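You operate a simulated robot arm through the tools that you are given. There is no shell and no other tool. Be economical: measure what you need, move in short steps, check, and stop when the job is done.

The job below is to be done with a simulated robot arm. You get a single attempt, and the scene is never put back.

TASK
Push the second chest drawer from the top shut. Press the filter button three times. Put the dowel with the largest size on its label from the top of the green cabinet on the white tape roll there. Fetch the white block from the top of the steel rack and set it on the brown panel there. Lift the red bin lid open. The order is free.

It is judged by the outcome, as a careful person would: the job done as asked, and still so three seconds after it is handed in. It fails if anything else is knocked over, pushed out of place, dropped, spilled or broken. Lids that push on must go on centred and level and be pressed home; caps that screw on are set level and turned clockwise until they are tight.

THE ROBOT
A 7-joint arm with a fingered hand on a trunk, on a base that drives. Base frame: it is fixed to the floor where the robot stands at the start and does not move with it; the origin is under the middle of the robot, x ahead of it, y to its left, z up. Readings come in mm, rad, newtons and seconds.
Its first joint turns from -2.601 to 2.601 rad. Places, roughly: brown panel [-6500, -6000, 750]; dowel [-4250, -7000, 750]; filter button [-3300, -7400, 700]; red bin lid [-4800, -6700, 400]; second chest drawer [700, 100, 700]; tape roll (6x6x2 cm) [-4300, -6800, 800]; white block [-6750, -6000, 750]. Payload 3.5 kg.
The TCP is the grasp point between the finger pads, 30 mm short of the fingertips. In the tool frame z runs along the fingers and y along their closing line. Largest opening 104 mm; the body of the gripper starts 35 mm behind the TCP. The gripper is a hand of 4 fingers: y runs from the thumb to the fingers, the wrist lies at [-15, -110, -186] in the tool frame, and closing takes about 1.5 s.
Orientation is that of the tool frame in the base frame, as a unit quaternion [w, x, y, z]. With the fingers straight down and the wrist toward the robot, the tool's x, y and z point along [0, 1, 0], [1, 0, 0] and [0, 0, -1] of the base frame.

THE INTERFACE
- The arm moves only by the tool play_rows. Its argument "motion" is a list of rows, each an object of numbers (a shift or turn left out is 0, a gripper value left out holds the last): "tx", "ty", "tz": the shift along the tool's x, y, z in mm; "rx", "ry", "rz": the turn, a rotation vector about the tool's x, y, z in rad. In form: [{"tx": .., "ty": .., "tz": .., "rx": .., "ry": .., "rz": ..}, ...]. A call has 1 to 12 rows; each row shifts and turns the commanded pose from where the row before left it, along the tool's axes as they then stand. "gripper" is the closure, from 0 (fully open) to 1 (shut), set as the call begins (left out, the last holds). Rows are played at 5 a second. More than 50 mm and 0.15 rad between two rows, or a gripper value outside its range, and nothing of the call is played. Where a pose cannot be reached the arm comes as near as it can. A force on the tool above 40 N (or 10 N above the force at the start of the call, whichever is more), or a blocked arm, ends the call early, and 0.2 s more pass. Each finger travels about 45 mm/s and halts on what it meets, pressing with about 25 N; the grip force reading is that of the motor and also rises with nothing between the fingers. The clock runs only during rows and for 0.2 s after the last one: add rows that do not move to give the fingers time. It gives the time, the measured TCP pose, the force on the tool (base axes), the opening and the grip force at its end, in the units of the frame above (readings bear some noise), with the torque about the TCP (base axes, N m) and any sound that the robot's microphone picked up.
- Cameras (640 x 400 px; columns grow to the right, rows downward): "scene" is now at [33.1, 167.1, 1319.1]; the picture's right is [-0.01, -1.00, 0.00], its down [-0.77, 0.01, -0.63] and it looks along [0.63, -0.01, -0.77] (base axes); focal length 288 px, centre (320, 200). "wrist" rides on the gripper at [61, -92, -130] in the tool frame; the picture's right is [-0.81, 0.28, -0.52], its down [-0.53, -0.71, 0.46] and it looks along [-0.24, 0.64, 0.72] (tool axes); focal length 275 px, centre (320, 200). There is no depth. A picture from a camera that has moved, and an enlarged one, comes with that camera's place and axes in the base frame and with its lens.
- get_image(camera): a new picture of that camera. It takes no simulated time.
- slide_trunk(by): slides the trunk up (or, below 0, down) by that many mm; the arm and the scene camera ride with it, the base frame stays. It gives what a move gives, with no picture.
- steer(legs): drives the robot by 1 to 6 legs, each [ahead, left, turn to the left] in mm, mm and rad, along the robot's own axes; the way and the turn of a leg run together, so that a leg with both is an arc; at most 1500 mm and 3.142 rad a leg. The arm and the cameras ride along, it lands a little off, and it stops where it bumps. It gives what a move gives.
- hand_shape(shape): the hand has 4 fingers and takes this shape, open, in about a second: jaw (thumb against the fingers, like two jaws); tri (thumb and two fingers); tip (a fingertip pinch); poke (one finger out to press); point (the index stretched); flat (the hand flat); cup (the hand cupped); fist (a fist). The gripper value then closes the fingers along that shape, each until it touches; the sizes above hold for jaw. It gives what a move gives, with no picture.
- pan_tilt(pan, tilt): turns the head with the scene camera to pan (to the left, within 2.705 rad either way) and tilt (down, from -0.506 to 1.204), counted from straight ahead of the robot. It gives what a move gives.
- inspect(camera, box): a new picture of the part [left, top, right, bottom] of that camera's present view, enlarged. It takes no simulated time.
- finish_job(): hands the job in; it is judged then, once.

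Work in short steps. Places have to be worked out from the pictures, the camera data and where the tool is seen: move nearer, look again, correct. Check each grasp and each placing, and mend what went wrong. You have 165 turns and 128 pictures in all, those below and enlarged ones among them. Open the gripper and draw the arm clear of the work before you hand the job in, unless the task says otherwise; then end with one line.

The tools are called after "Request:" by a JSON object that holds its "method" and its "body". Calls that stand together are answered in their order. play_rows: Moves the arm, as the interface text tells. Its arguments: {"type":"object","properties":{"motion":{"type":"array"},"gripper":{"type":"number"}},"required":["motion"]} The other tools are called the same way: slide_trunk (by) slides the trunk up or down; hand_shape (shape) gives the hand a shape; steer (legs) drives the base; pan_tilt (pan, tilt) turns the head that bears the scene camera; get_image (camera) takes a picture; inspect (camera, box) takes an enlarged picture of a part of a camera's view; finish_job () hands the job in.

At the start:

```text
time: 0.0
tcp_pos: [644.7, -101.5, 983.3]
tool_rot: [0.0, 0.707, 0.707, 0.0]
force: [0.2, -0.4, -0.5]
moment: [-0.03, 0.0, -0.01]
gripper_width: 103.7
grasp_force: 0.2
shape: jaw
trunk travel left (down, up): [-375.0, 335.0]
robot x, y, heading: [-0.5, 0.0, 0.002]
head pan, tilt: [-0.009, 0.883]
```

scene: 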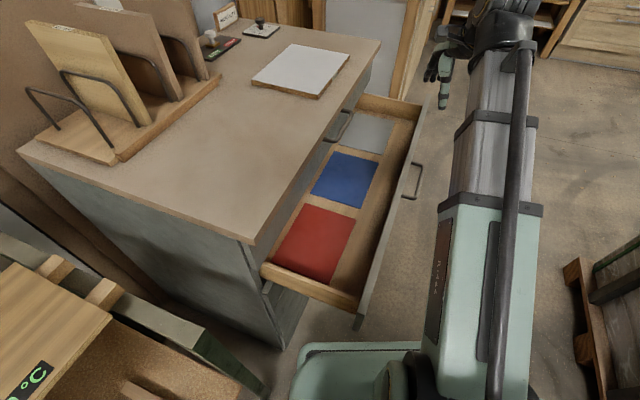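
wrist: 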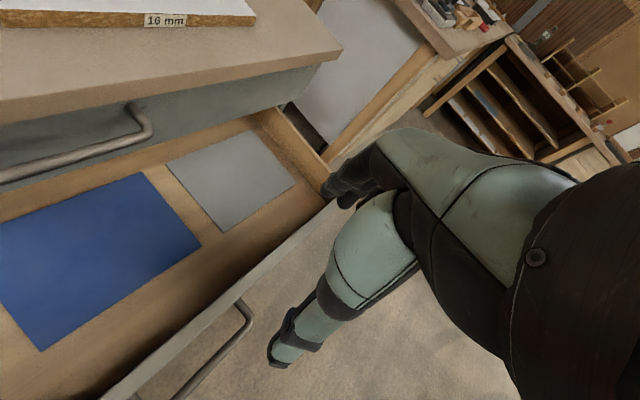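

The second drawer is open, its handle at about (612,-116,700), and the chest front faces along (-0.4,-0.92). I'll close the hand, turn it to match the chest front and move it in front of the handle.

Request:
{"method": "play_rows", "body": {"motion": [{"tx": -43, "ty": -18, "rz": 0}, {"tx": -43, "ty": -18}, {"tx": -43, "ty": -18}, {"rz": 0.14}, {"rz": 0.14}, {"rz": 0.13}, {"tz": 40}, {"tz": 40}, {"tz": 40}, {"tz": 40}], "gripper": 1}}

Request:
{"method": "get_image", "body": {"camera": "scene"}}

Request:
{"method": "get_image", "body": {"camera": "wrist"}}

```text
time: 2.2
tcp_pos: [591.1, -228.3, 825.5]
tool_rot: [0.0, 0.836, 0.548, 0.0]
force: [0.5, -0.6, -1.2]
moment: [0.02, 0.02, 0.0]
gripper_width: 0.1
grasp_force: 25.2
shape: jaw
trunk travel left (down, up): [-375.0, 335.0]
robot x, y, heading: [1.2, 1.9, -0.001]
head pan, tilt: [-0.009, 0.883]
```

```text
125 pictures are left
camera scene: at [33.0, 167.1, 1319.1], right [-0.01, -1.0, 0.0], down [-0.77, 0.01, -0.63], along [0.63, -0.01, -0.77], focal length 288 px, centre (320, 200)
```

scene: 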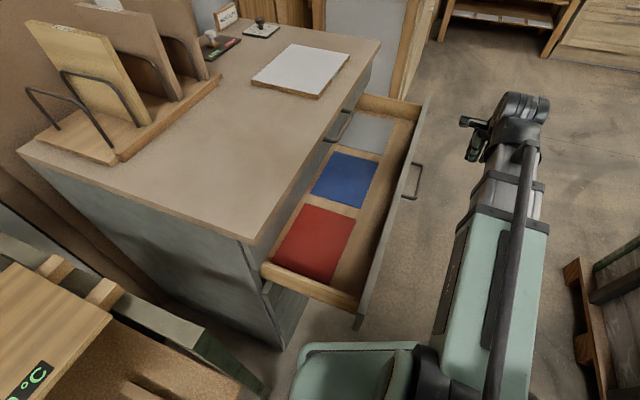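

```text
124 pictures are left
camera wrist: at [531.9, -136.9, 955.1], right [-0.07, -0.85, 0.52], down [-0.87, -0.2, -0.46], along [0.49, -0.48, -0.72], focal length 275 px, centre (320, 200)
```

wrist: 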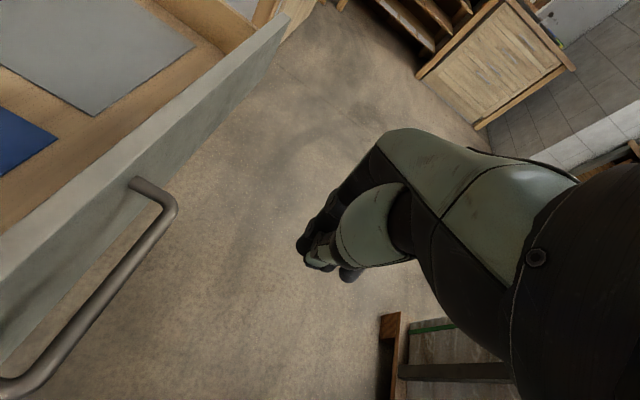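

The hand is well in front of the handle (about (667,-143,700) at its far end). I lower it to handle height and start pushing along tool x.

Request:
{"method": "play_rows", "body": {"motion": [{"tz": 45}, {"tz": 45}, {"tz": 45}, {"tx": 20}, {"tx": 20}, {"tx": 20}, {"tx": 20}]}}

Request:
{"method": "get_image", "body": {"camera": "wrist"}}

```text
time: 3.8
tcp_pos: [624.1, -155.7, 688.1]
tool_rot: [0.001, 0.836, 0.548, 0.0]
force: [-1.4, -0.8, 0.5]
moment: [0.05, -0.02, -0.01]
gripper_width: 0.2
grasp_force: 25.0
shape: jaw
trunk travel left (down, up): [-375.0, 335.0]
robot x, y, heading: [-0.0, 2.1, -0.0]
head pan, tilt: [-0.009, 0.883]
```

```text
123 pictures are left
camera wrist: at [564.0, -64.4, 818.9], right [-0.07, -0.85, 0.52], down [-0.87, -0.2, -0.46], along [0.49, -0.48, -0.72], focal length 275 px, centre (320, 200)
```

wrist: 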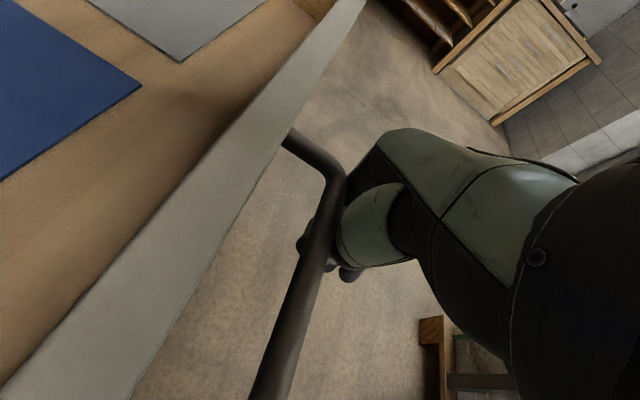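

The hand is right at the handle bar with almost no force yet, so I push on.

Request:
{"method": "play_rows", "body": {"motion": [{"tx": 20}, {"tx": 20}, {"tx": 20}, {"tx": 20}, {"tx": 20}, {"tx": 20}]}}

Request:
{"method": "get_image", "body": {"camera": "wrist"}}

Request:
{"method": "get_image", "body": {"camera": "scene"}}

```text
time: 5.2
tcp_pos: [672.7, -46.4, 686.7]
tool_rot: [0.0, 0.836, 0.548, 0.0]
force: [0.0, 0.1, 0.3]
moment: [-0.03, 0.03, 0.01]
gripper_width: 0.1
grasp_force: 25.0
shape: jaw
trunk travel left (down, up): [-375.0, 335.0]
robot x, y, heading: [-0.8, -0.5, -0.002]
head pan, tilt: [-0.009, 0.883]
```

```text
122 pictures are left
camera wrist: at [612.3, 45.5, 817.5], right [-0.07, -0.85, 0.52], down [-0.87, -0.2, -0.46], along [0.49, -0.48, -0.72], focal length 275 px, centre (320, 200)
```

wrist: 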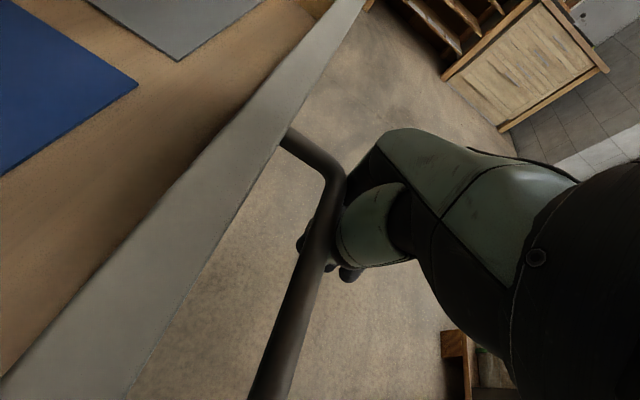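

```text
121 pictures are left
camera scene: at [33.1, 167.1, 1319.1], right [-0.01, -1.0, 0.0], down [-0.77, 0.01, -0.63], along [0.63, -0.01, -0.77], focal length 288 px, centre (320, 200)
```

scene: 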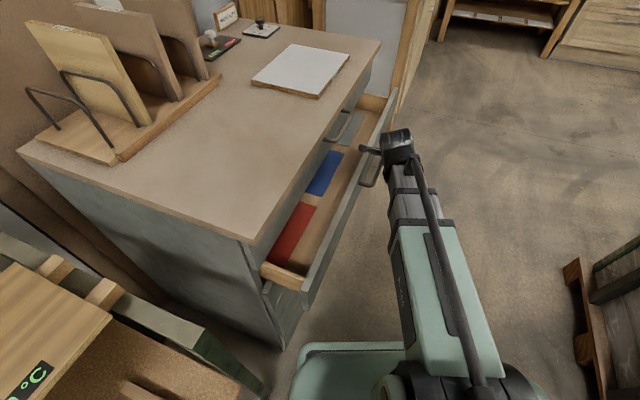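

The drawer is following the hand. I keep pushing in smaller steps until it stops.

Request:
{"method": "play_rows", "body": {"motion": [{"tx": 15}, {"tx": 15}, {"tx": 15}, {"tx": 10}, {"tx": 10}, {"tx": 10}, {"tx": 10}, {"tx": 10}, {"tx": 10}, {"tx": 8}, {"tx": 8}, {"tx": 8}]}}

Request:
{"method": "get_image", "body": {"camera": "wrist"}}

Request:
{"method": "get_image", "body": {"camera": "scene"}}

```text
time: 6.4
tcp_pos: [693.2, 2.6, 687.5]
tool_rot: [0.001, 0.837, 0.547, -0.003]
force: [-5.7, -9.1, -5.1]
moment: [0.74, -1.08, 1.07]
gripper_width: 0.1
grasp_force: 25.0
shape: jaw
trunk travel left (down, up): [-375.0, 335.0]
robot x, y, heading: [1.4, 1.9, -0.002]
head pan, tilt: [-0.009, 0.883]
stopped in row 5: the force on the tool passed its limit at 52 N (the readings are from after the stop); the commanded pose is now the measured one
```

```text
120 pictures are left
camera wrist: at [634.5, 96.3, 817.6], right [-0.07, -0.85, 0.52], down [-0.87, -0.2, -0.45], along [0.49, -0.49, -0.72], focal length 275 px, centre (320, 200)
```

wrist: 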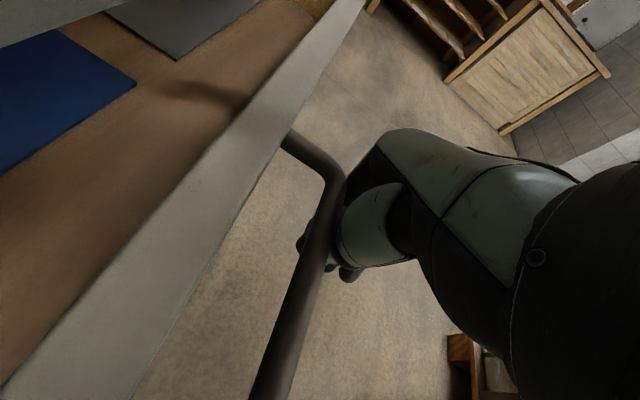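

```text
119 pictures are left
camera scene: at [33.1, 165.8, 1319.1], right [-0.01, -1.0, 0.0], down [-0.77, 0.01, -0.63], along [0.63, -0.01, -0.77], focal length 288 px, centre (320, 200)
```

scene: 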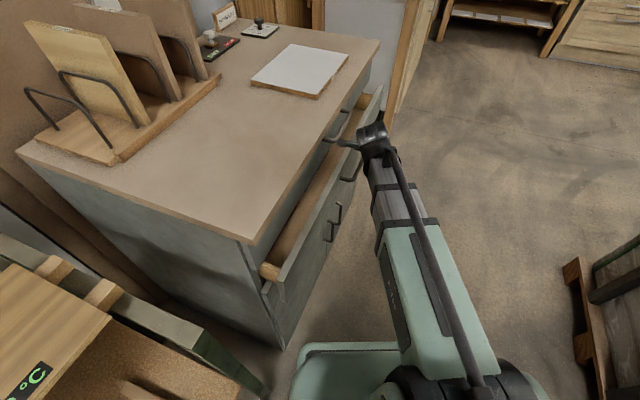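

Something on the hand side pokes toward the top drawer and stopped the push. I look closer.

Request:
{"method": "inspect", "body": {"camera": "scene", "box": [290, 70, 430, 210]}}

```text
2.86 times, centred on (360, 140) of scene
camera zoom: at [33.1, 165.8, 1319.1], right [-0.01, -1.0, 0.0], down [-0.77, 0.01, -0.63], along [0.63, -0.01, -0.77], focal length 824 px, centre (206, 371)
```

zoom: 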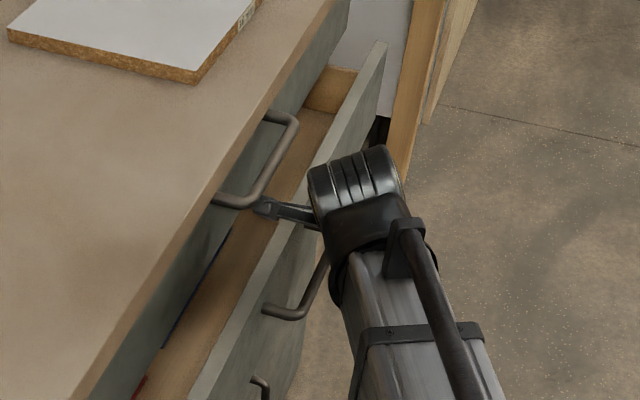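

The wrist-camera mount hit the top drawer's handle. I back off and turn the hand 90° so that wrist and camera trail behind the fingers.

Request:
{"method": "play_rows", "body": {"motion": [{"tx": -40}, {"tx": -40}, {"tx": -20}, {"rz": -0.14}, {"rz": -0.14}, {"rz": -0.14}, {"rz": -0.14}, {"rz": -0.14}, {"rz": -0.14}, {"rz": -0.14}, {"rz": -0.14}]}}

Request:
{"method": "play_rows", "body": {"motion": [{"rz": -0.14}, {"rz": -0.14}, {"rz": -0.14}]}}

Request:
{"method": "get_image", "body": {"camera": "scene"}}

Request:
{"method": "get_image", "body": {"camera": "wrist"}}

```text
time: 8.8
tcp_pos: [654.3, -86.7, 689.8]
tool_rot: [0.0, 0.417, 0.909, -0.002]
force: [-0.5, -0.1, -0.5]
moment: [0.0, 0.01, 0.03]
gripper_width: 0.0
grasp_force: 24.6
shape: jaw
trunk travel left (down, up): [-375.0, 335.0]
robot x, y, heading: [-1.8, 0.3, -0.001]
head pan, tilt: [-0.009, 0.883]
```

```text
time: 9.6
tcp_pos: [653.7, -85.6, 689.0]
tool_rot: [0.0, 0.219, 0.976, -0.002]
force: [-0.5, 0.9, -0.2]
moment: [0.01, 0.02, 0.0]
gripper_width: 0.1
grasp_force: 25.0
shape: jaw
trunk travel left (down, up): [-375.0, 335.0]
robot x, y, heading: [0.7, 1.5, -0.002]
head pan, tilt: [-0.009, 0.883]
```

```text
117 pictures are left
camera scene: at [33.1, 166.8, 1319.1], right [-0.01, -1.0, 0.0], down [-0.77, 0.01, -0.63], along [0.63, -0.01, -0.77], focal length 288 px, centre (320, 200)
```

scene: 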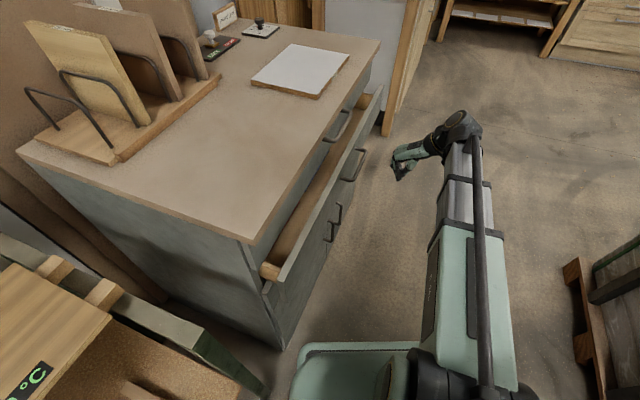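

```text
116 pictures are left
camera wrist: at [559.9, -143.4, 819.2], right [0.85, -0.09, 0.52], down [0.18, -0.87, -0.45], along [0.49, 0.48, -0.73], focal length 275 px, centre (320, 200)
```

wrist: 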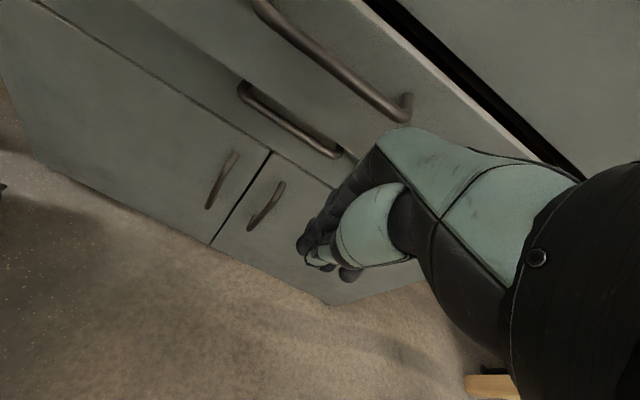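

The camera and wrist now trail. I shift 50 mm along the drawer to centre on its handle and push along tool y.

Request:
{"method": "play_rows", "body": {"motion": [{"tx": 45}, {"ty": 20}, {"ty": 20}, {"ty": 20}, {"ty": 20}, {"ty": 15}, {"ty": 15}, {"ty": 15}, {"ty": 15}]}}

Request:
{"method": "get_image", "body": {"camera": "wrist"}}

Request:
{"method": "get_image", "body": {"camera": "scene"}}

```text
time: 11.6
tcp_pos: [671.6, 55.0, 689.0]
tool_rot: [-0.002, 0.222, 0.975, -0.004]
force: [-18.3, -35.7, 5.1]
moment: [1.28, -0.72, -0.39]
gripper_width: 0.1
grasp_force: 25.2
shape: jaw
trunk travel left (down, up): [-375.0, 335.0]
robot x, y, heading: [1.7, -1.5, -0.007]
head pan, tilt: [-0.009, 0.883]
```

```text
115 pictures are left
camera wrist: at [577.3, -1.4, 819.5], right [0.85, -0.1, 0.52], down [0.17, -0.88, -0.45], along [0.5, 0.47, -0.73], focal length 275 px, centre (320, 200)
```

wrist: 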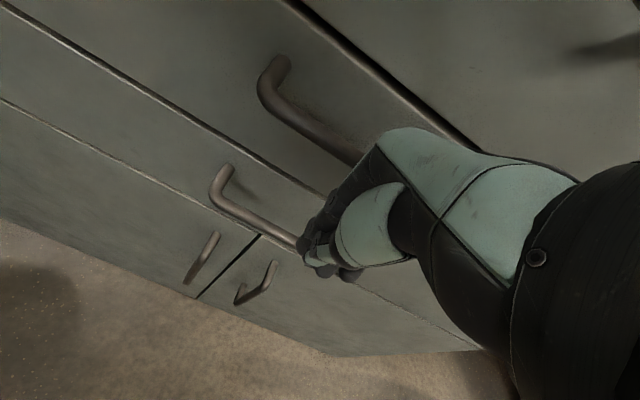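

```text
114 pictures are left
camera scene: at [31.4, 163.8, 1319.6], right [-0.01, -1.0, 0.0], down [-0.77, 0.01, -0.64], along [0.64, -0.01, -0.77], focal length 288 px, centre (320, 200)
```

scene: 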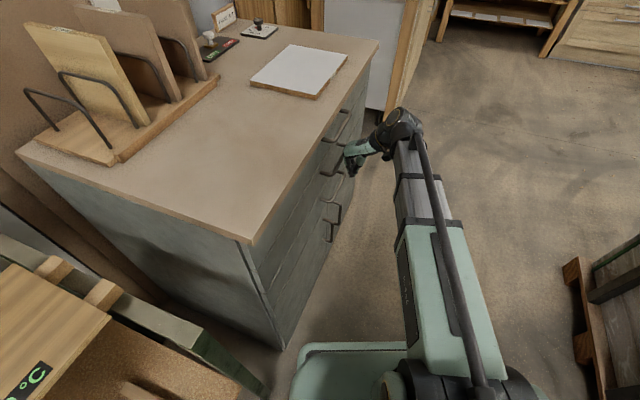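

Force is about 40 N and the drawer seems home. I back away and check it.

Request:
{"method": "play_rows", "body": {"motion": [{"ty": -40}, {"ty": -40}, {"ty": -40}, {"tz": -40}, {"tz": -40}, {"tz": -40}, {"tz": -40}]}}

Request:
{"method": "inspect", "body": {"camera": "scene", "box": [230, 60, 400, 340]}}

Request:
{"method": "get_image", "body": {"camera": "wrist"}}

```text
time: 13.2
tcp_pos: [622.6, -47.4, 848.0]
tool_rot: [-0.002, 0.22, 0.975, -0.003]
force: [-0.4, -0.4, 0.4]
moment: [-0.03, -0.01, -0.01]
gripper_width: 0.0
grasp_force: 25.0
shape: jaw
trunk travel left (down, up): [-375.0, 335.0]
robot x, y, heading: [0.4, 0.4, 0.002]
head pan, tilt: [-0.009, 0.883]
```

```text
1.43 times, centred on (315, 200) of scene
camera zoom: at [33.2, 166.7, 1319.0], right [-0.01, -1.0, 0.0], down [-0.77, 0.01, -0.63], along [0.63, -0.01, -0.77], focal length 412 px, centre (327, 200)
```

zoom: 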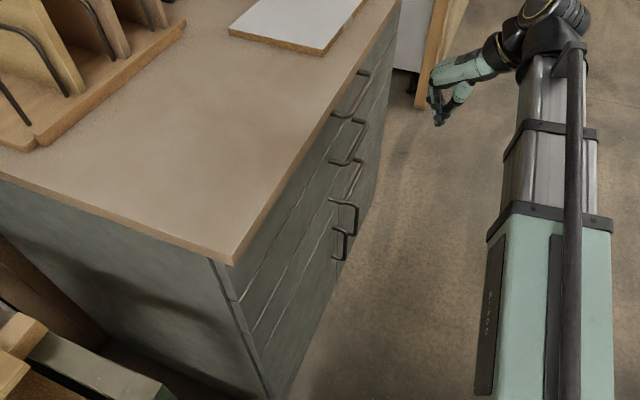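

```text
112 pictures are left
camera wrist: at [528.6, -104.1, 978.8], right [0.85, -0.1, 0.51], down [0.17, -0.88, -0.45], along [0.49, 0.47, -0.73], focal length 275 px, centre (320, 200)
```

wrist: 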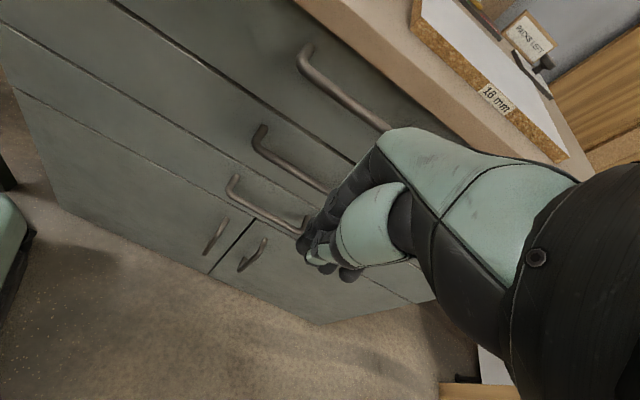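

The drawer is shut. Now I lift the arm and look around towards the far stations (right and behind, about −2.1 rad).

Request:
{"method": "play_rows", "body": {"motion": [{"rz": 0.14, "ty": -30}, {"rz": 0.14, "tz": -40}, {"rz": 0.14, "tz": -40}, {"rz": 0.14}, {"rz": 0.14}, {"rz": 0.14}, {"rz": 0.14}, {"rz": 0.14}]}}

Request:
{"method": "pan_tilt", "body": {"pan": -2.1, "tilt": 0.35}}

Request:
{"method": "get_image", "body": {"camera": "scene"}}

Request:
{"method": "pan_tilt", "body": {"pan": -1.2, "tilt": 0.35}}

Request:
{"method": "get_image", "body": {"camera": "scene"}}

Request:
{"method": "pan_tilt", "body": {"pan": -2.7, "tilt": 0.35}}

Request:
{"method": "get_image", "body": {"camera": "scene"}}

```text
time: 15.0
tcp_pos: [609.2, -74.6, 928.5]
tool_rot: [0.001, 0.705, 0.709, -0.003]
force: [0.5, 0.0, -0.3]
moment: [-0.01, 0.01, 0.01]
gripper_width: 0.0
grasp_force: 25.1
shape: jaw
trunk travel left (down, up): [-375.0, 335.0]
robot x, y, heading: [-0.8, 0.7, -0.005]
head pan, tilt: [-0.009, 0.883]
```

```text
time: 17.0
tcp_pos: [609.4, -75.2, 928.5]
tool_rot: [0.0, 0.704, 0.711, -0.004]
force: [0.8, -0.9, -0.1]
moment: [-0.04, 0.02, 0.02]
gripper_width: 0.0
grasp_force: 25.2
shape: jaw
trunk travel left (down, up): [-375.0, 335.0]
robot x, y, heading: [-1.7, 0.0, -0.002]
head pan, tilt: [-2.1, 0.351]
```

```text
111 pictures are left
camera scene: at [-90.3, 87.2, 1365.3], right [-0.86, 0.51, 0.0], down [0.17, 0.3, -0.94], along [-0.47, -0.81, -0.34], focal length 288 px, centre (320, 200)
```

scene: 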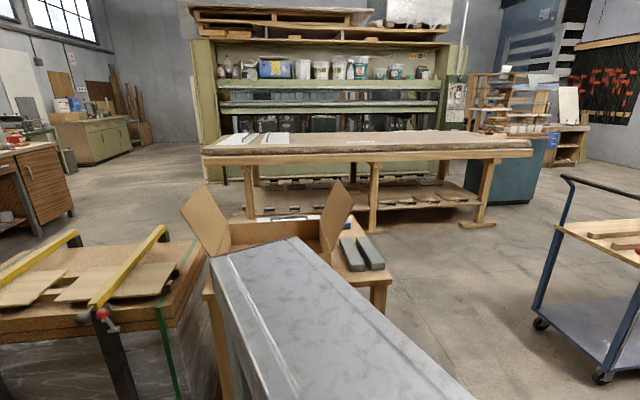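

```text
time: 18.2
tcp_pos: [609.0, -75.4, 929.0]
tool_rot: [0.001, 0.704, 0.711, -0.003]
force: [0.2, 1.1, 0.1]
moment: [0.01, 0.0, 0.0]
gripper_width: 0.0
grasp_force: 25.6
shape: jaw
trunk travel left (down, up): [-375.0, 335.0]
robot x, y, heading: [1.4, 1.9, 0.003]
head pan, tilt: [-1.201, 0.351]
```

```text
110 pictures are left
camera scene: at [-9.8, 80.7, 1365.3], right [-0.93, -0.36, 0.0], down [-0.12, 0.32, -0.94], along [0.34, -0.88, -0.34], focal length 288 px, centre (320, 200)
```

scene: 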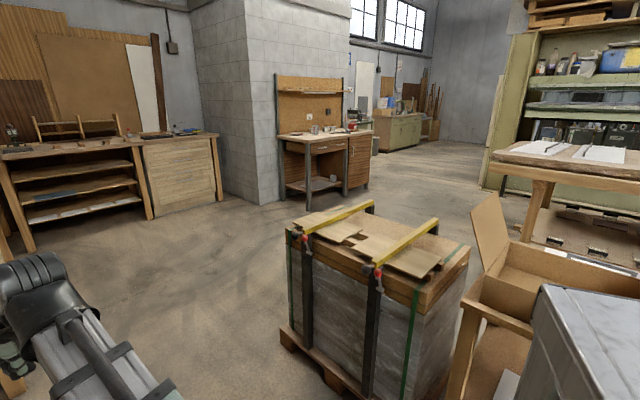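

```text
time: 19.8
tcp_pos: [608.8, -75.2, 928.9]
tool_rot: [0.0, 0.704, 0.711, -0.004]
force: [1.0, 0.2, 0.4]
moment: [-0.01, 0.02, 0.0]
gripper_width: 0.2
grasp_force: 25.2
shape: jaw
trunk travel left (down, up): [-375.0, 335.0]
robot x, y, heading: [0.1, 1.2, -0.003]
head pan, tilt: [-2.7, 0.351]
```

```text
109 pictures are left
camera scene: at [-127.5, 127.8, 1365.3], right [-0.43, 0.9, 0.0], down [0.31, 0.15, -0.94], along [-0.85, -0.4, -0.34], focal length 288 px, centre (320, 200)
```

scene: 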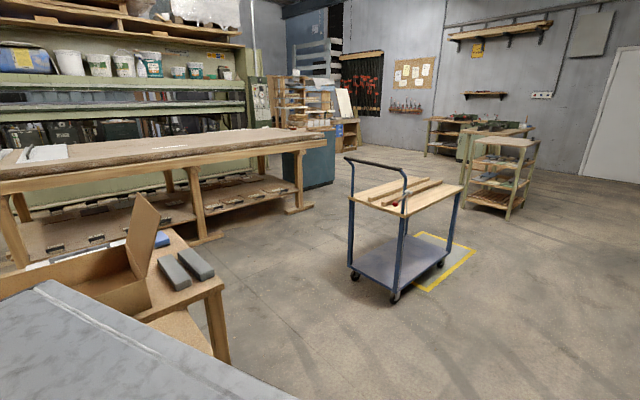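

From the pictures I get a room turned about −23°. The far stations line the back wall, behind the green shelf, and the way there is past its left end. I drive out past the strapped pallet and turn to face the passage.

Request:
{"method": "steer", "body": {"legs": [[800, -420, 0], [470, -553, 0], [0, 0, -1.97]]}}

Request:
{"method": "pan_tilt", "body": {"pan": 0, "tilt": 0.4}}

Request:
{"method": "get_image", "body": {"camera": "scene"}}

```text
time: 32.9
tcp_pos: [933.0, -1518.3, 927.8]
tool_rot: [-0.002, 0.978, -0.21, -0.002]
force: [0.8, -0.3, -0.1]
moment: [0.02, 0.0, -0.02]
gripper_width: 0.0
grasp_force: 24.8
shape: jaw
trunk travel left (down, up): [-375.0, 335.0]
robot x, y, heading: [1255.1, -994.5, -2.001]
head pan, tilt: [-2.7, 0.351]
```

```text
time: 35.3
tcp_pos: [933.8, -1518.3, 927.9]
tool_rot: [-0.002, 0.978, -0.21, -0.002]
force: [-0.3, 0.1, -0.4]
moment: [0.01, -0.01, 0.01]
gripper_width: 0.0
grasp_force: 24.7
shape: jaw
trunk travel left (down, up): [-375.0, 335.0]
robot x, y, heading: [1259.1, -995.4, -2.001]
head pan, tilt: [0.0, 0.4]
```

```text
108 pictures are left
camera scene: at [1392.1, -1111.9, 1360.8], right [-0.91, 0.42, 0.0], down [0.16, 0.35, -0.92], along [-0.38, -0.84, -0.39], focal length 288 px, centre (320, 200)
```

scene: 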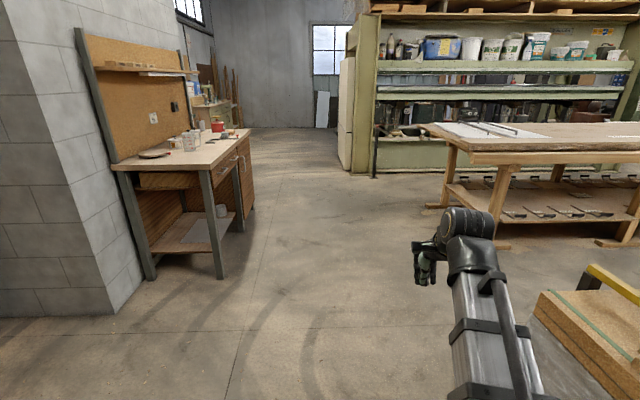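

The passage is clear: the bench is about 0.9 m to the left and the shelf end is 0.36 m right of my line at 4.4 m. I drive ahead with a slight left shift.

Request:
{"method": "steer", "body": {"legs": [[1500, 80, 0], [1500, 120, 0], [1000, 120, 0]]}}

Request:
{"method": "pan_tilt", "body": {"pan": -0.7, "tilt": 0.35}}

Request:
{"method": "get_image", "body": {"camera": "scene"}}

```text
refused: leg 1 is longer than a leg can be; nothing moved
```

```text
time: 36.4
tcp_pos: [934.4, -1519.3, 928.6]
tool_rot: [-0.002, 0.978, -0.211, -0.002]
force: [0.3, -0.2, 0.0]
moment: [0.0, 0.0, 0.0]
gripper_width: 0.1
grasp_force: 25.3
shape: jaw
trunk travel left (down, up): [-375.0, 335.0]
robot x, y, heading: [1255.6, -994.0, -2.002]
head pan, tilt: [-0.7, 0.351]
```

```text
107 pictures are left
camera scene: at [1346.6, -1067.5, 1365.3], right [-0.43, 0.9, 0.0], down [0.31, 0.15, -0.94], along [-0.85, -0.4, -0.34], focal length 288 px, centre (320, 200)
```

scene: 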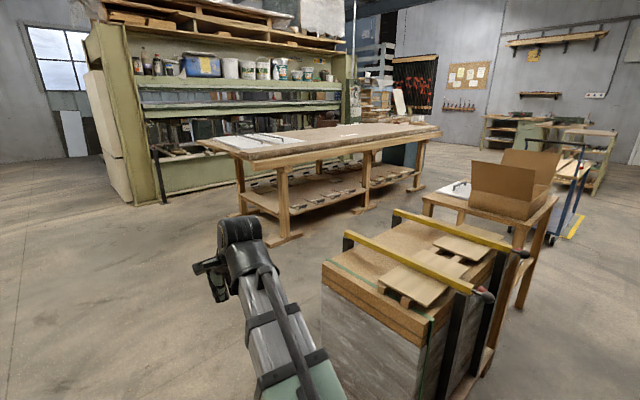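

Legs must stay under 1500 mm in total length, so I shorten them.

Request:
{"method": "steer", "body": {"legs": [[1450, 80, 0], [1450, 120, 0], [1100, 120, 0]]}}

Request:
{"method": "get_image", "body": {"camera": "scene"}}

Request:
{"method": "pan_tilt", "body": {"pan": 0, "tilt": 0.35}}

Request:
{"method": "get_image", "body": {"camera": "scene"}}

```text
time: 55.7
tcp_pos: [-573.1, -5233.7, 927.9]
tool_rot: [-0.003, 0.973, -0.232, -0.001]
force: [0.3, 0.7, -0.1]
moment: [-0.03, 0.0, -0.01]
gripper_width: 0.0
grasp_force: 24.9
shape: jaw
trunk travel left (down, up): [-375.0, 335.0]
robot x, y, heading: [-229.2, -4721.2, -2.048]
head pan, tilt: [-0.7, 0.351]
```

```text
106 pictures are left
camera scene: at [-139.8, -4799.6, 1365.3], right [-0.38, 0.92, 0.0], down [0.32, 0.13, -0.94], along [-0.87, -0.36, -0.34], focal length 288 px, centre (320, 200)
```

scene: 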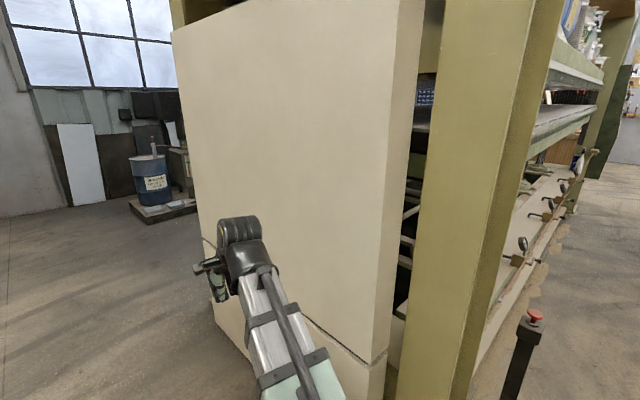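

```text
time: 56.7
tcp_pos: [-573.6, -5232.5, 928.9]
tool_rot: [-0.003, 0.973, -0.231, -0.003]
force: [0.3, 0.2, -0.7]
moment: [-0.02, 0.02, 0.01]
gripper_width: 0.0
grasp_force: 25.2
shape: jaw
trunk travel left (down, up): [-375.0, 335.0]
robot x, y, heading: [-229.4, -4726.0, -2.046]
head pan, tilt: [0.0, 0.351]
```

```text
105 pictures are left
camera scene: at [-96.6, -4846.6, 1365.3], right [-0.89, 0.46, 0.0], down [0.16, 0.31, -0.94], along [-0.43, -0.83, -0.34], focal length 288 px, centre (320, 200)
```

scene: 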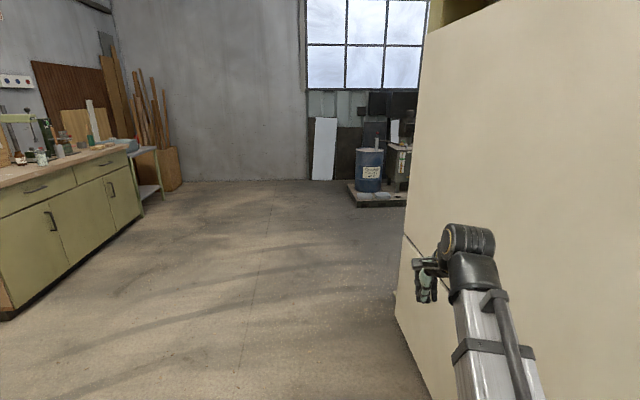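

The passage ahead is open with the cream panel close on the right. I drive on, bearing left, past the shelf end and then look right along the back wall.

Request:
{"method": "steer", "body": {"legs": [[900, 250, 0], [1200, 50, 0]]}}

Request:
{"method": "pan_tilt", "body": {"pan": -1.0, "tilt": 0.35}}

Request:
{"method": "get_image", "body": {"camera": "scene"}}

```text
time: 67.4
tcp_pos: [-1317.0, -7231.7, 928.0]
tool_rot: [-0.002, 0.97, -0.245, -0.002]
force: [0.0, -0.1, -0.4]
moment: [0.01, 0.0, -0.03]
gripper_width: 0.1
grasp_force: 25.0
shape: jaw
trunk travel left (down, up): [-375.0, 335.0]
robot x, y, heading: [-959.4, -6728.8, -2.072]
head pan, tilt: [0.0, 0.351]
```

```text
time: 68.7
tcp_pos: [-1316.3, -7232.2, 927.9]
tool_rot: [-0.001, 0.97, -0.245, -0.001]
force: [-0.3, -0.1, 0.0]
moment: [0.01, -0.01, 0.0]
gripper_width: 0.1
grasp_force: 24.7
shape: jaw
trunk travel left (down, up): [-375.0, 335.0]
robot x, y, heading: [-957.2, -6730.3, -2.072]
head pan, tilt: [-1.0, 0.351]
```

```text
104 pictures are left
camera scene: at [-878.7, -6783.9, 1365.3], right [-0.07, 1.0, 0.0], down [0.34, 0.02, -0.94], along [-0.94, -0.07, -0.34], focal length 288 px, centre (320, 200)
```

scene: 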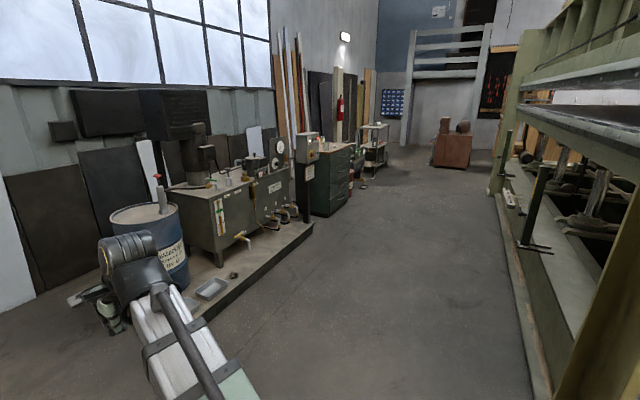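

The stations are all in view. I zoom in on them.

Request:
{"method": "inspect", "body": {"camera": "scene", "box": [190, 110, 410, 250]}}

```text
2.86 times, centred on (300, 180) of scene
camera zoom: at [-878.7, -6783.9, 1365.3], right [-0.07, 1.0, 0.0], down [0.34, 0.02, -0.94], along [-0.94, -0.07, -0.34], focal length 824 px, centre (377, 257)
```

zoom: 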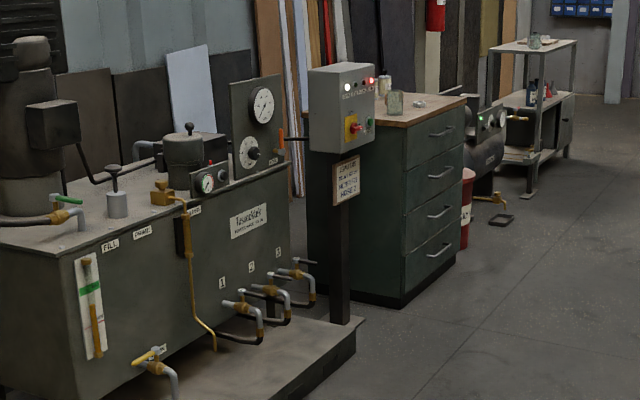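

The filter tank, the control box on a post, the green cabinet and the rack line the wall. I drive sideways to stand in front of the filter tank, facing the wall.

Request:
{"method": "steer", "body": {"legs": [[406, -856, 0], [406, -856, 0], [0, 0, 0.1]]}}

Request:
{"method": "pan_tilt", "body": {"pan": 0.1, "tilt": 0.5}}

Request:
{"method": "get_image", "body": {"camera": "scene"}}

```text
time: 78.7
tcp_pos: [-3166.3, -7151.9, 928.0]
tool_rot: [-0.002, 0.98, -0.199, -0.003]
force: [-0.2, 0.6, 0.1]
moment: [-0.02, 0.01, -0.02]
gripper_width: 0.2
grasp_force: 24.9
shape: jaw
trunk travel left (down, up): [-375.0, 335.0]
robot x, y, heading: [-2853.8, -6622.0, -1.983]
head pan, tilt: [-1.0, 0.351]
```

```text
time: 80.0
tcp_pos: [-3167.0, -7150.6, 928.6]
tool_rot: [-0.003, 0.98, -0.198, -0.003]
force: [-0.1, 0.4, -0.8]
moment: [0.0, 0.0, -0.04]
gripper_width: 0.1
grasp_force: 25.0
shape: jaw
trunk travel left (down, up): [-375.0, 335.0]
robot x, y, heading: [-2855.6, -6621.8, -1.981]
head pan, tilt: [0.099, 0.499]
```

```text
102 pictures are left
camera scene: at [-2707.0, -6735.8, 1351.6], right [-0.95, 0.3, 0.0], down [0.15, 0.46, -0.88], along [-0.27, -0.84, -0.48], focal length 288 px, centre (320, 200)
```

scene: 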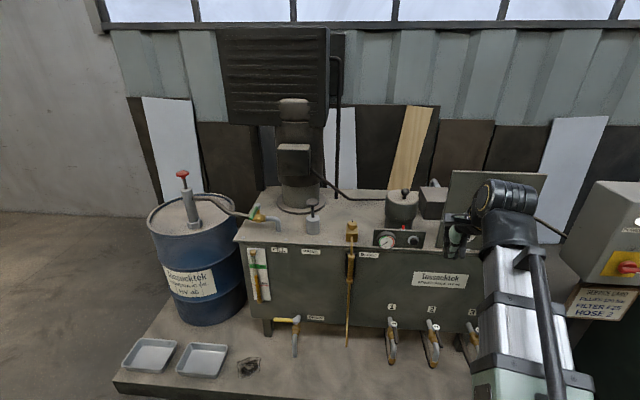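

The arm hides part of the view, so I zoom on the small gauge panel and the sign first.

Request:
{"method": "inspect", "body": {"camera": "scene", "box": [360, 170, 480, 260]}}

Request:
{"method": "inspect", "body": {"camera": "scene", "box": [540, 180, 640, 340]}}

```text
4.44 times, centred on (420, 215) of scene
camera zoom: at [-2707.0, -6735.8, 1351.6], right [-0.95, 0.3, 0.0], down [0.15, 0.46, -0.88], along [-0.27, -0.84, -0.48], focal length 1282 px, centre (-124, 133)
```

zoom: 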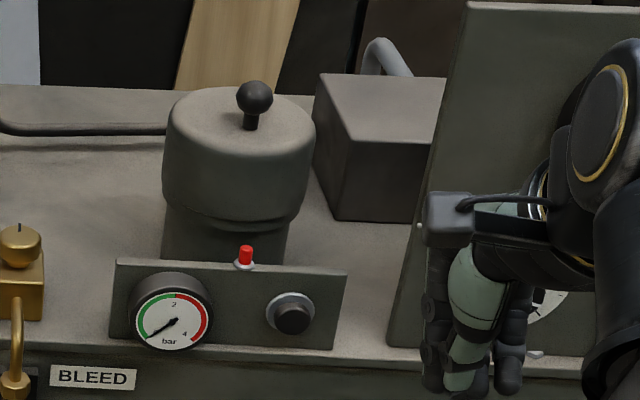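

```text
2.50 times, centred on (590, 260) of scene
camera zoom: at [-2707.0, -6735.8, 1351.6], right [-0.95, 0.3, 0.0], down [0.15, 0.46, -0.88], along [-0.27, -0.84, -0.48], focal length 721 px, centre (-355, 50)
```

zoom: 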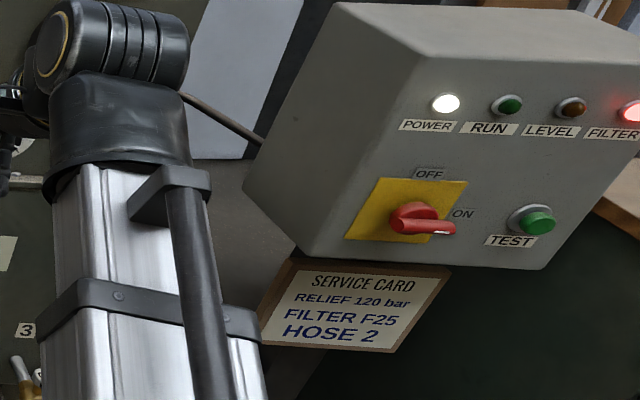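

The likely filter button is the dark round one beside the gauge on the filter panel, but there is also a red pin on top. I zoom in further.

Request:
{"method": "inspect", "body": {"camera": "scene", "box": [380, 218, 436, 253]}}

```text
11.43 times, centred on (408, 236) of scene
camera zoom: at [-2707.0, -6735.8, 1351.6], right [-0.95, 0.3, 0.0], down [0.15, 0.46, -0.88], along [-0.27, -0.84, -0.48], focal length 3297 px, centre (-686, -206)
```

zoom: 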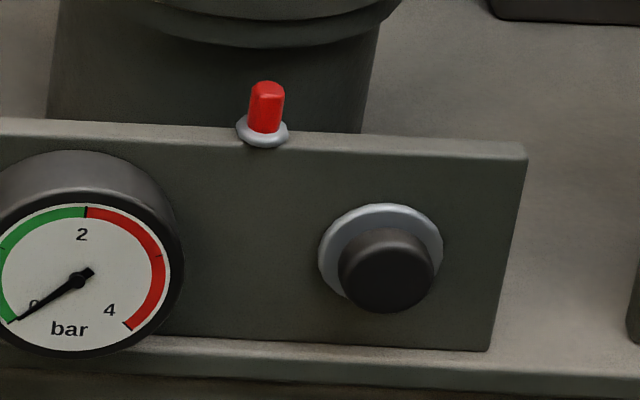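

It is a black push button in a metal ring facing out, at about (-3311,-7468,700). I give the hand the poke shape, move forward a little and tilt the fingers to point at the wall.

Request:
{"method": "hand_shape", "body": {"shape": "poke"}}

Request:
{"method": "play_rows", "body": {"motion": [{"ty": 30}, {"ty": 30}, {"rx": -0.14}, {"rx": -0.14}, {"rx": -0.14}, {"rx": -0.14}, {"rx": -0.14}, {"rx": -0.14}, {"rx": -0.14}, {"rx": -0.14}, {"rx": -0.14}, {"rx": -0.14}]}}

Request:
{"method": "play_rows", "body": {"motion": [{"rx": -0.14}, {"ty": -30}]}}

Request:
{"method": "get_image", "body": {"camera": "scene"}}

Request:
{"method": "get_image", "body": {"camera": "wrist"}}

```text
time: 81.0
tcp_pos: [-3165.5, -7149.9, 928.5]
tool_rot: [-0.003, 0.98, -0.198, -0.003]
force: [-0.1, -0.4, -0.5]
moment: [0.02, 0.01, 0.01]
gripper_width: 0.0
grasp_force: 0.1
shape: poke
trunk travel left (down, up): [-375.0, 335.0]
robot x, y, heading: [-2853.6, -6624.1, -1.981]
head pan, tilt: [0.099, 0.499]
```

```text
time: 83.5
tcp_pos: [-3185.6, -7208.0, 927.1]
tool_rot: [0.607, 0.771, -0.148, -0.121]
force: [-0.6, 0.0, 0.0]
moment: [0.0, 0.02, 0.02]
gripper_width: 0.0
grasp_force: 0.1
shape: poke
out of reach, approached as far as the arm can: row 10
trunk travel left (down, up): [-375.0, 335.0]
robot x, y, heading: [-2853.8, -6617.1, -1.976]
head pan, tilt: [0.099, 0.499]
```

```text
time: 84.2
tcp_pos: [-3185.3, -7205.1, 895.9]
tool_rot: [0.66, 0.726, -0.14, -0.132]
force: [-0.4, -0.3, 0.1]
moment: [-0.01, 0.03, 0.0]
gripper_width: 0.0
grasp_force: 0.1
shape: poke
trunk travel left (down, up): [-375.0, 335.0]
robot x, y, heading: [-2852.1, -6621.3, -1.975]
head pan, tilt: [0.099, 0.499]
```

```text
98 pictures are left
camera scene: at [-2706.9, -6735.8, 1351.7], right [-0.95, 0.3, 0.0], down [0.15, 0.46, -0.88], along [-0.27, -0.84, -0.48], focal length 288 px, centre (320, 200)
```

scene: 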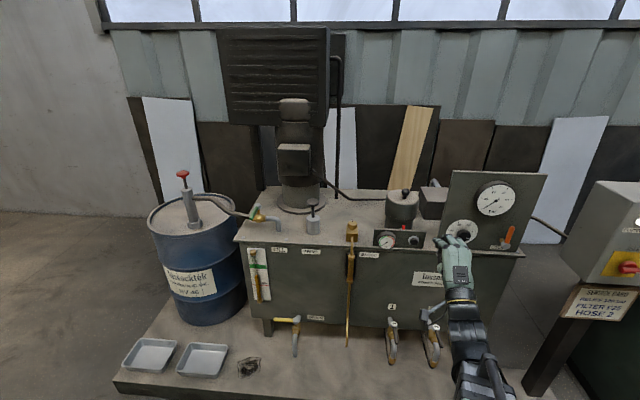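

```text
97 pictures are left
camera wrist: at [-3077.3, -7099.9, 816.6], right [-0.56, 0.76, 0.33], down [-0.64, -0.16, -0.75], along [-0.52, -0.63, 0.58], focal length 275 px, centre (320, 200)
```

wrist: 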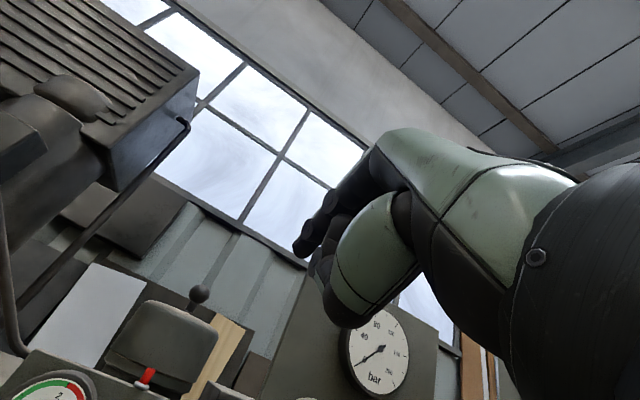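

I check which finger is out and where its tip lies relative to the TCP.

Request:
{"method": "inspect", "body": {"camera": "wrist", "box": [250, 150, 490, 350]}}

Request:
{"method": "inspect", "body": {"camera": "scene", "box": [370, 210, 500, 320]}}

```text
2.00 times, centred on (370, 250) of wrist
camera zoom: at [-3077.3, -7099.9, 816.6], right [-0.56, 0.76, 0.33], down [-0.64, -0.16, -0.75], along [-0.52, -0.63, 0.58], focal length 551 px, centre (220, 100)
```

zoom: 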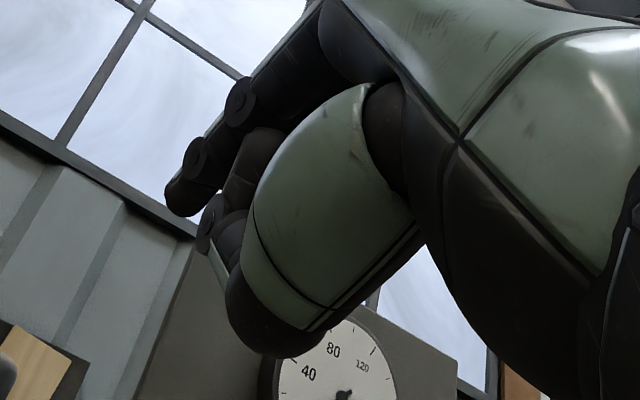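

```text
3.64 times, centred on (435, 265) of scene
camera zoom: at [-2706.9, -6735.8, 1351.7], right [-0.95, 0.3, 0.0], down [0.15, 0.46, -0.88], along [-0.27, -0.84, -0.48], focal length 1049 px, centre (-98, -36)
```

zoom: 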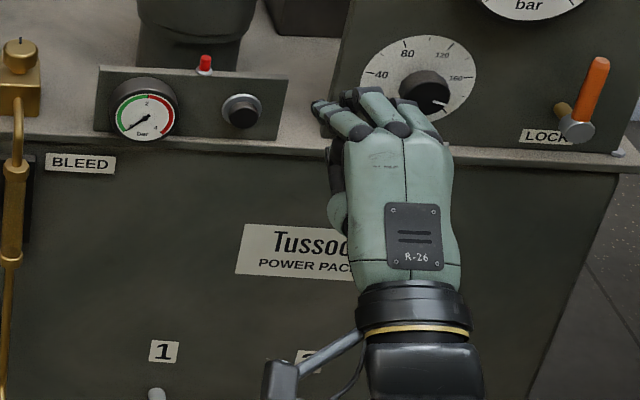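

The index tip sits at about (11,2,29) in the tool frame. Triangulated, the button cap is near (-3266,-7415,740). I lower the hand and approach to about 50 mm short.

Request:
{"method": "play_rows", "body": {"motion": [{"ty": -45, "tx": -7}, {"ty": -45}, {"ty": -46}, {"tz": 40}, {"tz": 40}, {"tz": 40}, {"tz": 35}]}}

Request:
{"method": "inspect", "body": {"camera": "scene", "box": [360, 200, 500, 288]}}

Request:
{"method": "get_image", "body": {"camera": "wrist"}}

```text
time: 85.8
tcp_pos: [-3272.1, -7315.4, 753.1]
tool_rot: [0.659, 0.729, -0.134, -0.13]
force: [-0.7, -0.4, -0.4]
moment: [0.01, -0.04, 0.0]
gripper_width: 0.0
grasp_force: 0.1
shape: poke
out of reach, approached as far as the arm can: row 4, 5, 6, 7
trunk travel left (down, up): [-375.0, 335.0]
robot x, y, heading: [-2851.1, -6618.4, -1.984]
head pan, tilt: [0.099, 0.499]
```

```text
4.55 times, centred on (430, 244) of scene
camera zoom: at [-2706.9, -6735.8, 1351.6], right [-0.95, 0.3, 0.0], down [0.15, 0.46, -0.88], along [-0.27, -0.84, -0.48], focal length 1311 px, centre (-180, 0)
```

zoom: 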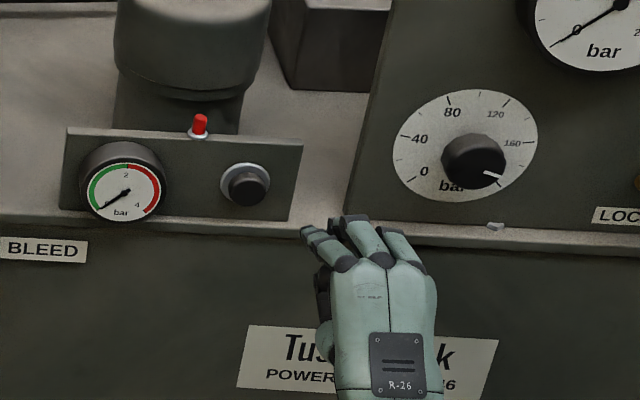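

```text
93 pictures are left
camera wrist: at [-3165.0, -7208.0, 673.0], right [-0.57, 0.75, 0.34], down [-0.64, -0.16, -0.75], along [-0.51, -0.64, 0.57], focal length 275 px, centre (320, 200)
```

wrist: 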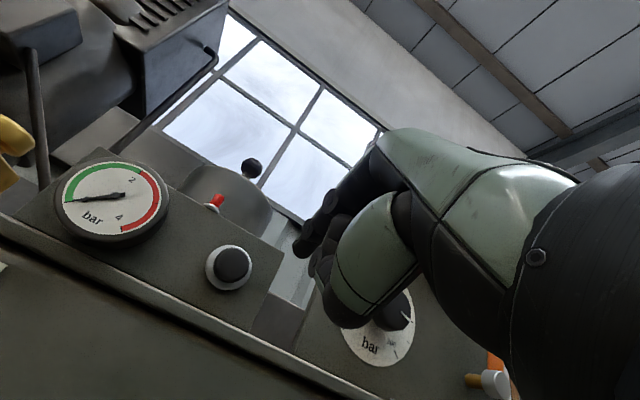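

The arm ran out of reach, and the button now triangulates to (-3273,-7416,738). I draw the hand back, then drive 150 mm closer and 28 mm left.

Request:
{"method": "play_rows", "body": {"motion": [{"tz": -45}, {"tz": -45}, {"tz": -45}, {"tz": -20}]}}

Request:
{"method": "steer", "body": {"legs": [[150, 28, 0]]}}

Request:
{"method": "get_image", "body": {"camera": "wrist"}}

Request:
{"method": "inspect", "body": {"camera": "scene", "box": [340, 200, 520, 340]}}

```text
time: 86.8
tcp_pos: [-3213.5, -7171.9, 768.1]
tool_rot: [0.66, 0.726, -0.14, -0.132]
force: [0.0, 0.1, -0.2]
moment: [-0.03, 0.02, 0.02]
gripper_width: 0.0
grasp_force: 0.0
shape: poke
trunk travel left (down, up): [-375.0, 335.0]
robot x, y, heading: [-2854.9, -6622.9, -1.978]
head pan, tilt: [0.099, 0.499]
```

```text
time: 88.1
tcp_pos: [-3248.9, -7322.4, 767.6]
tool_rot: [0.659, 0.727, -0.14, -0.131]
force: [1.0, 0.5, 0.1]
moment: [-0.01, 0.03, -0.02]
gripper_width: 0.0
grasp_force: 0.0
shape: poke
trunk travel left (down, up): [-375.0, 335.0]
robot x, y, heading: [-2890.6, -6770.7, -1.979]
head pan, tilt: [0.099, 0.499]
```

```text
92 pictures are left
camera wrist: at [-3140.2, -7218.0, 687.3], right [-0.57, 0.76, 0.33], down [-0.64, -0.15, -0.75], along [-0.52, -0.64, 0.57], focal length 275 px, centre (320, 200)
```

wrist: 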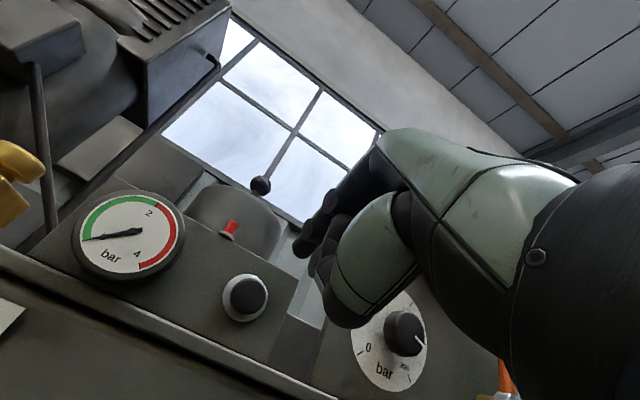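

```text
2.86 times, centred on (430, 270) of scene
camera zoom: at [-2741.8, -6886.1, 1351.6], right [-0.95, 0.3, 0.0], down [0.15, 0.46, -0.88], along [-0.27, -0.84, -0.48], focal length 824 px, centre (6, 0)
```

zoom: 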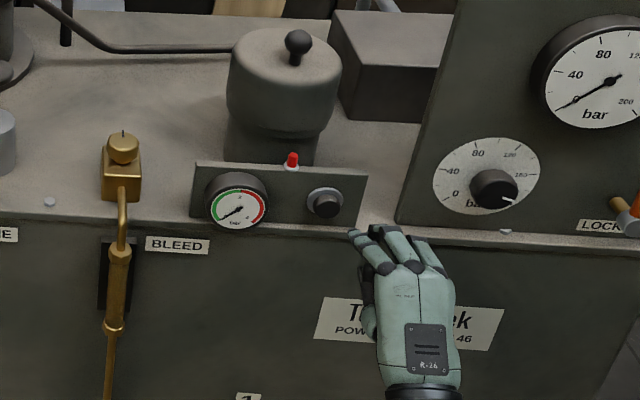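

The button is at (-3272,-7419,736) and the tip at (-3250,-7354,767). I correct by (4,-24) and approach 55 mm.

Request:
{"method": "play_rows", "body": {"motion": [{"ty": -24, "tx": 4}, {"tz": 30}, {"tz": 25}]}}

Request:
{"method": "get_image", "body": {"camera": "wrist"}}

Request:
{"method": "inspect", "body": {"camera": "scene", "box": [390, 230, 480, 300]}}

```text
time: 88.9
tcp_pos: [-3264.8, -7373.8, 739.1]
tool_rot: [0.66, 0.727, -0.14, -0.132]
force: [0.1, 0.0, 0.3]
moment: [0.02, 0.02, -0.03]
gripper_width: 0.0
grasp_force: 0.1
shape: poke
trunk travel left (down, up): [-375.0, 335.0]
robot x, y, heading: [-2889.5, -6770.8, -1.979]
head pan, tilt: [0.099, 0.499]
```

```text
90 pictures are left
camera wrist: at [-3157.0, -7268.7, 659.3], right [-0.57, 0.76, 0.33], down [-0.64, -0.15, -0.75], along [-0.52, -0.64, 0.57], focal length 275 px, centre (320, 200)
```

wrist: 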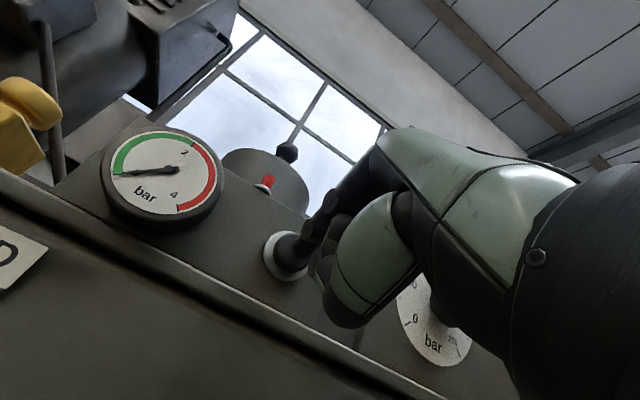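

```text
5.71 times, centred on (435, 265) of scene
camera zoom: at [-2741.9, -6886.2, 1351.6], right [-0.95, 0.3, 0.0], down [0.15, 0.46, -0.88], along [-0.27, -0.84, -0.48], focal length 1649 px, centre (-337, -171)
```

zoom: 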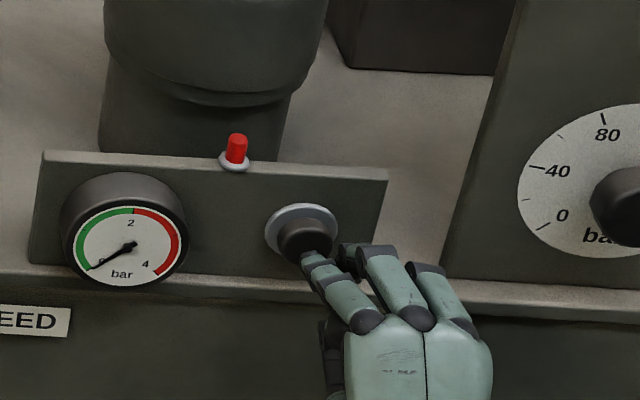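

The tip is just in front of the cap. I press with small steps and watch force and sound.

Request:
{"method": "play_rows", "body": {"motion": [{"tx": 3, "ty": 2}, {"tz": 4}, {"tz": 4}, {"tz": 3}, {"tz": 3}]}}

Request:
{"method": "inspect", "body": {"camera": "scene", "box": [390, 230, 480, 300]}}

```text
time: 90.1
tcp_pos: [-3266.5, -7385.5, 740.0]
tool_rot: [0.661, 0.726, -0.137, -0.13]
force: [16.2, 32.5, 1.1]
moment: [-0.01, -0.01, 0.28]
gripper_width: 0.0
grasp_force: 0.1
shape: poke
trunk travel left (down, up): [-375.0, 335.0]
robot x, y, heading: [-2889.0, -6772.6, -1.98]
head pan, tilt: [0.099, 0.499]
heard: click
```

```text
5.71 times, centred on (435, 265) of scene
camera zoom: at [-2740.4, -6883.4, 1351.7], right [-0.95, 0.3, 0.0], down [0.14, 0.45, -0.88], along [-0.27, -0.84, -0.48], focal length 1649 px, centre (-337, -171)
```

zoom: 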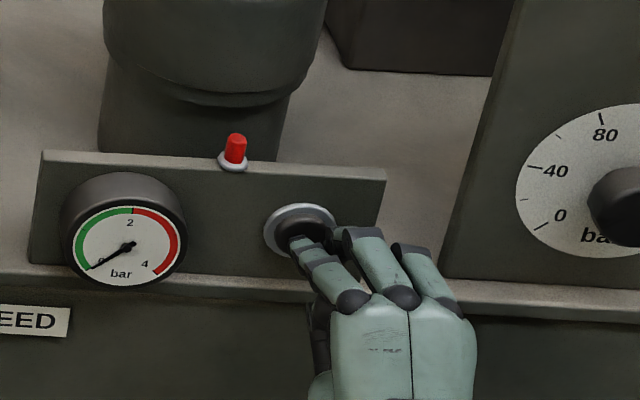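

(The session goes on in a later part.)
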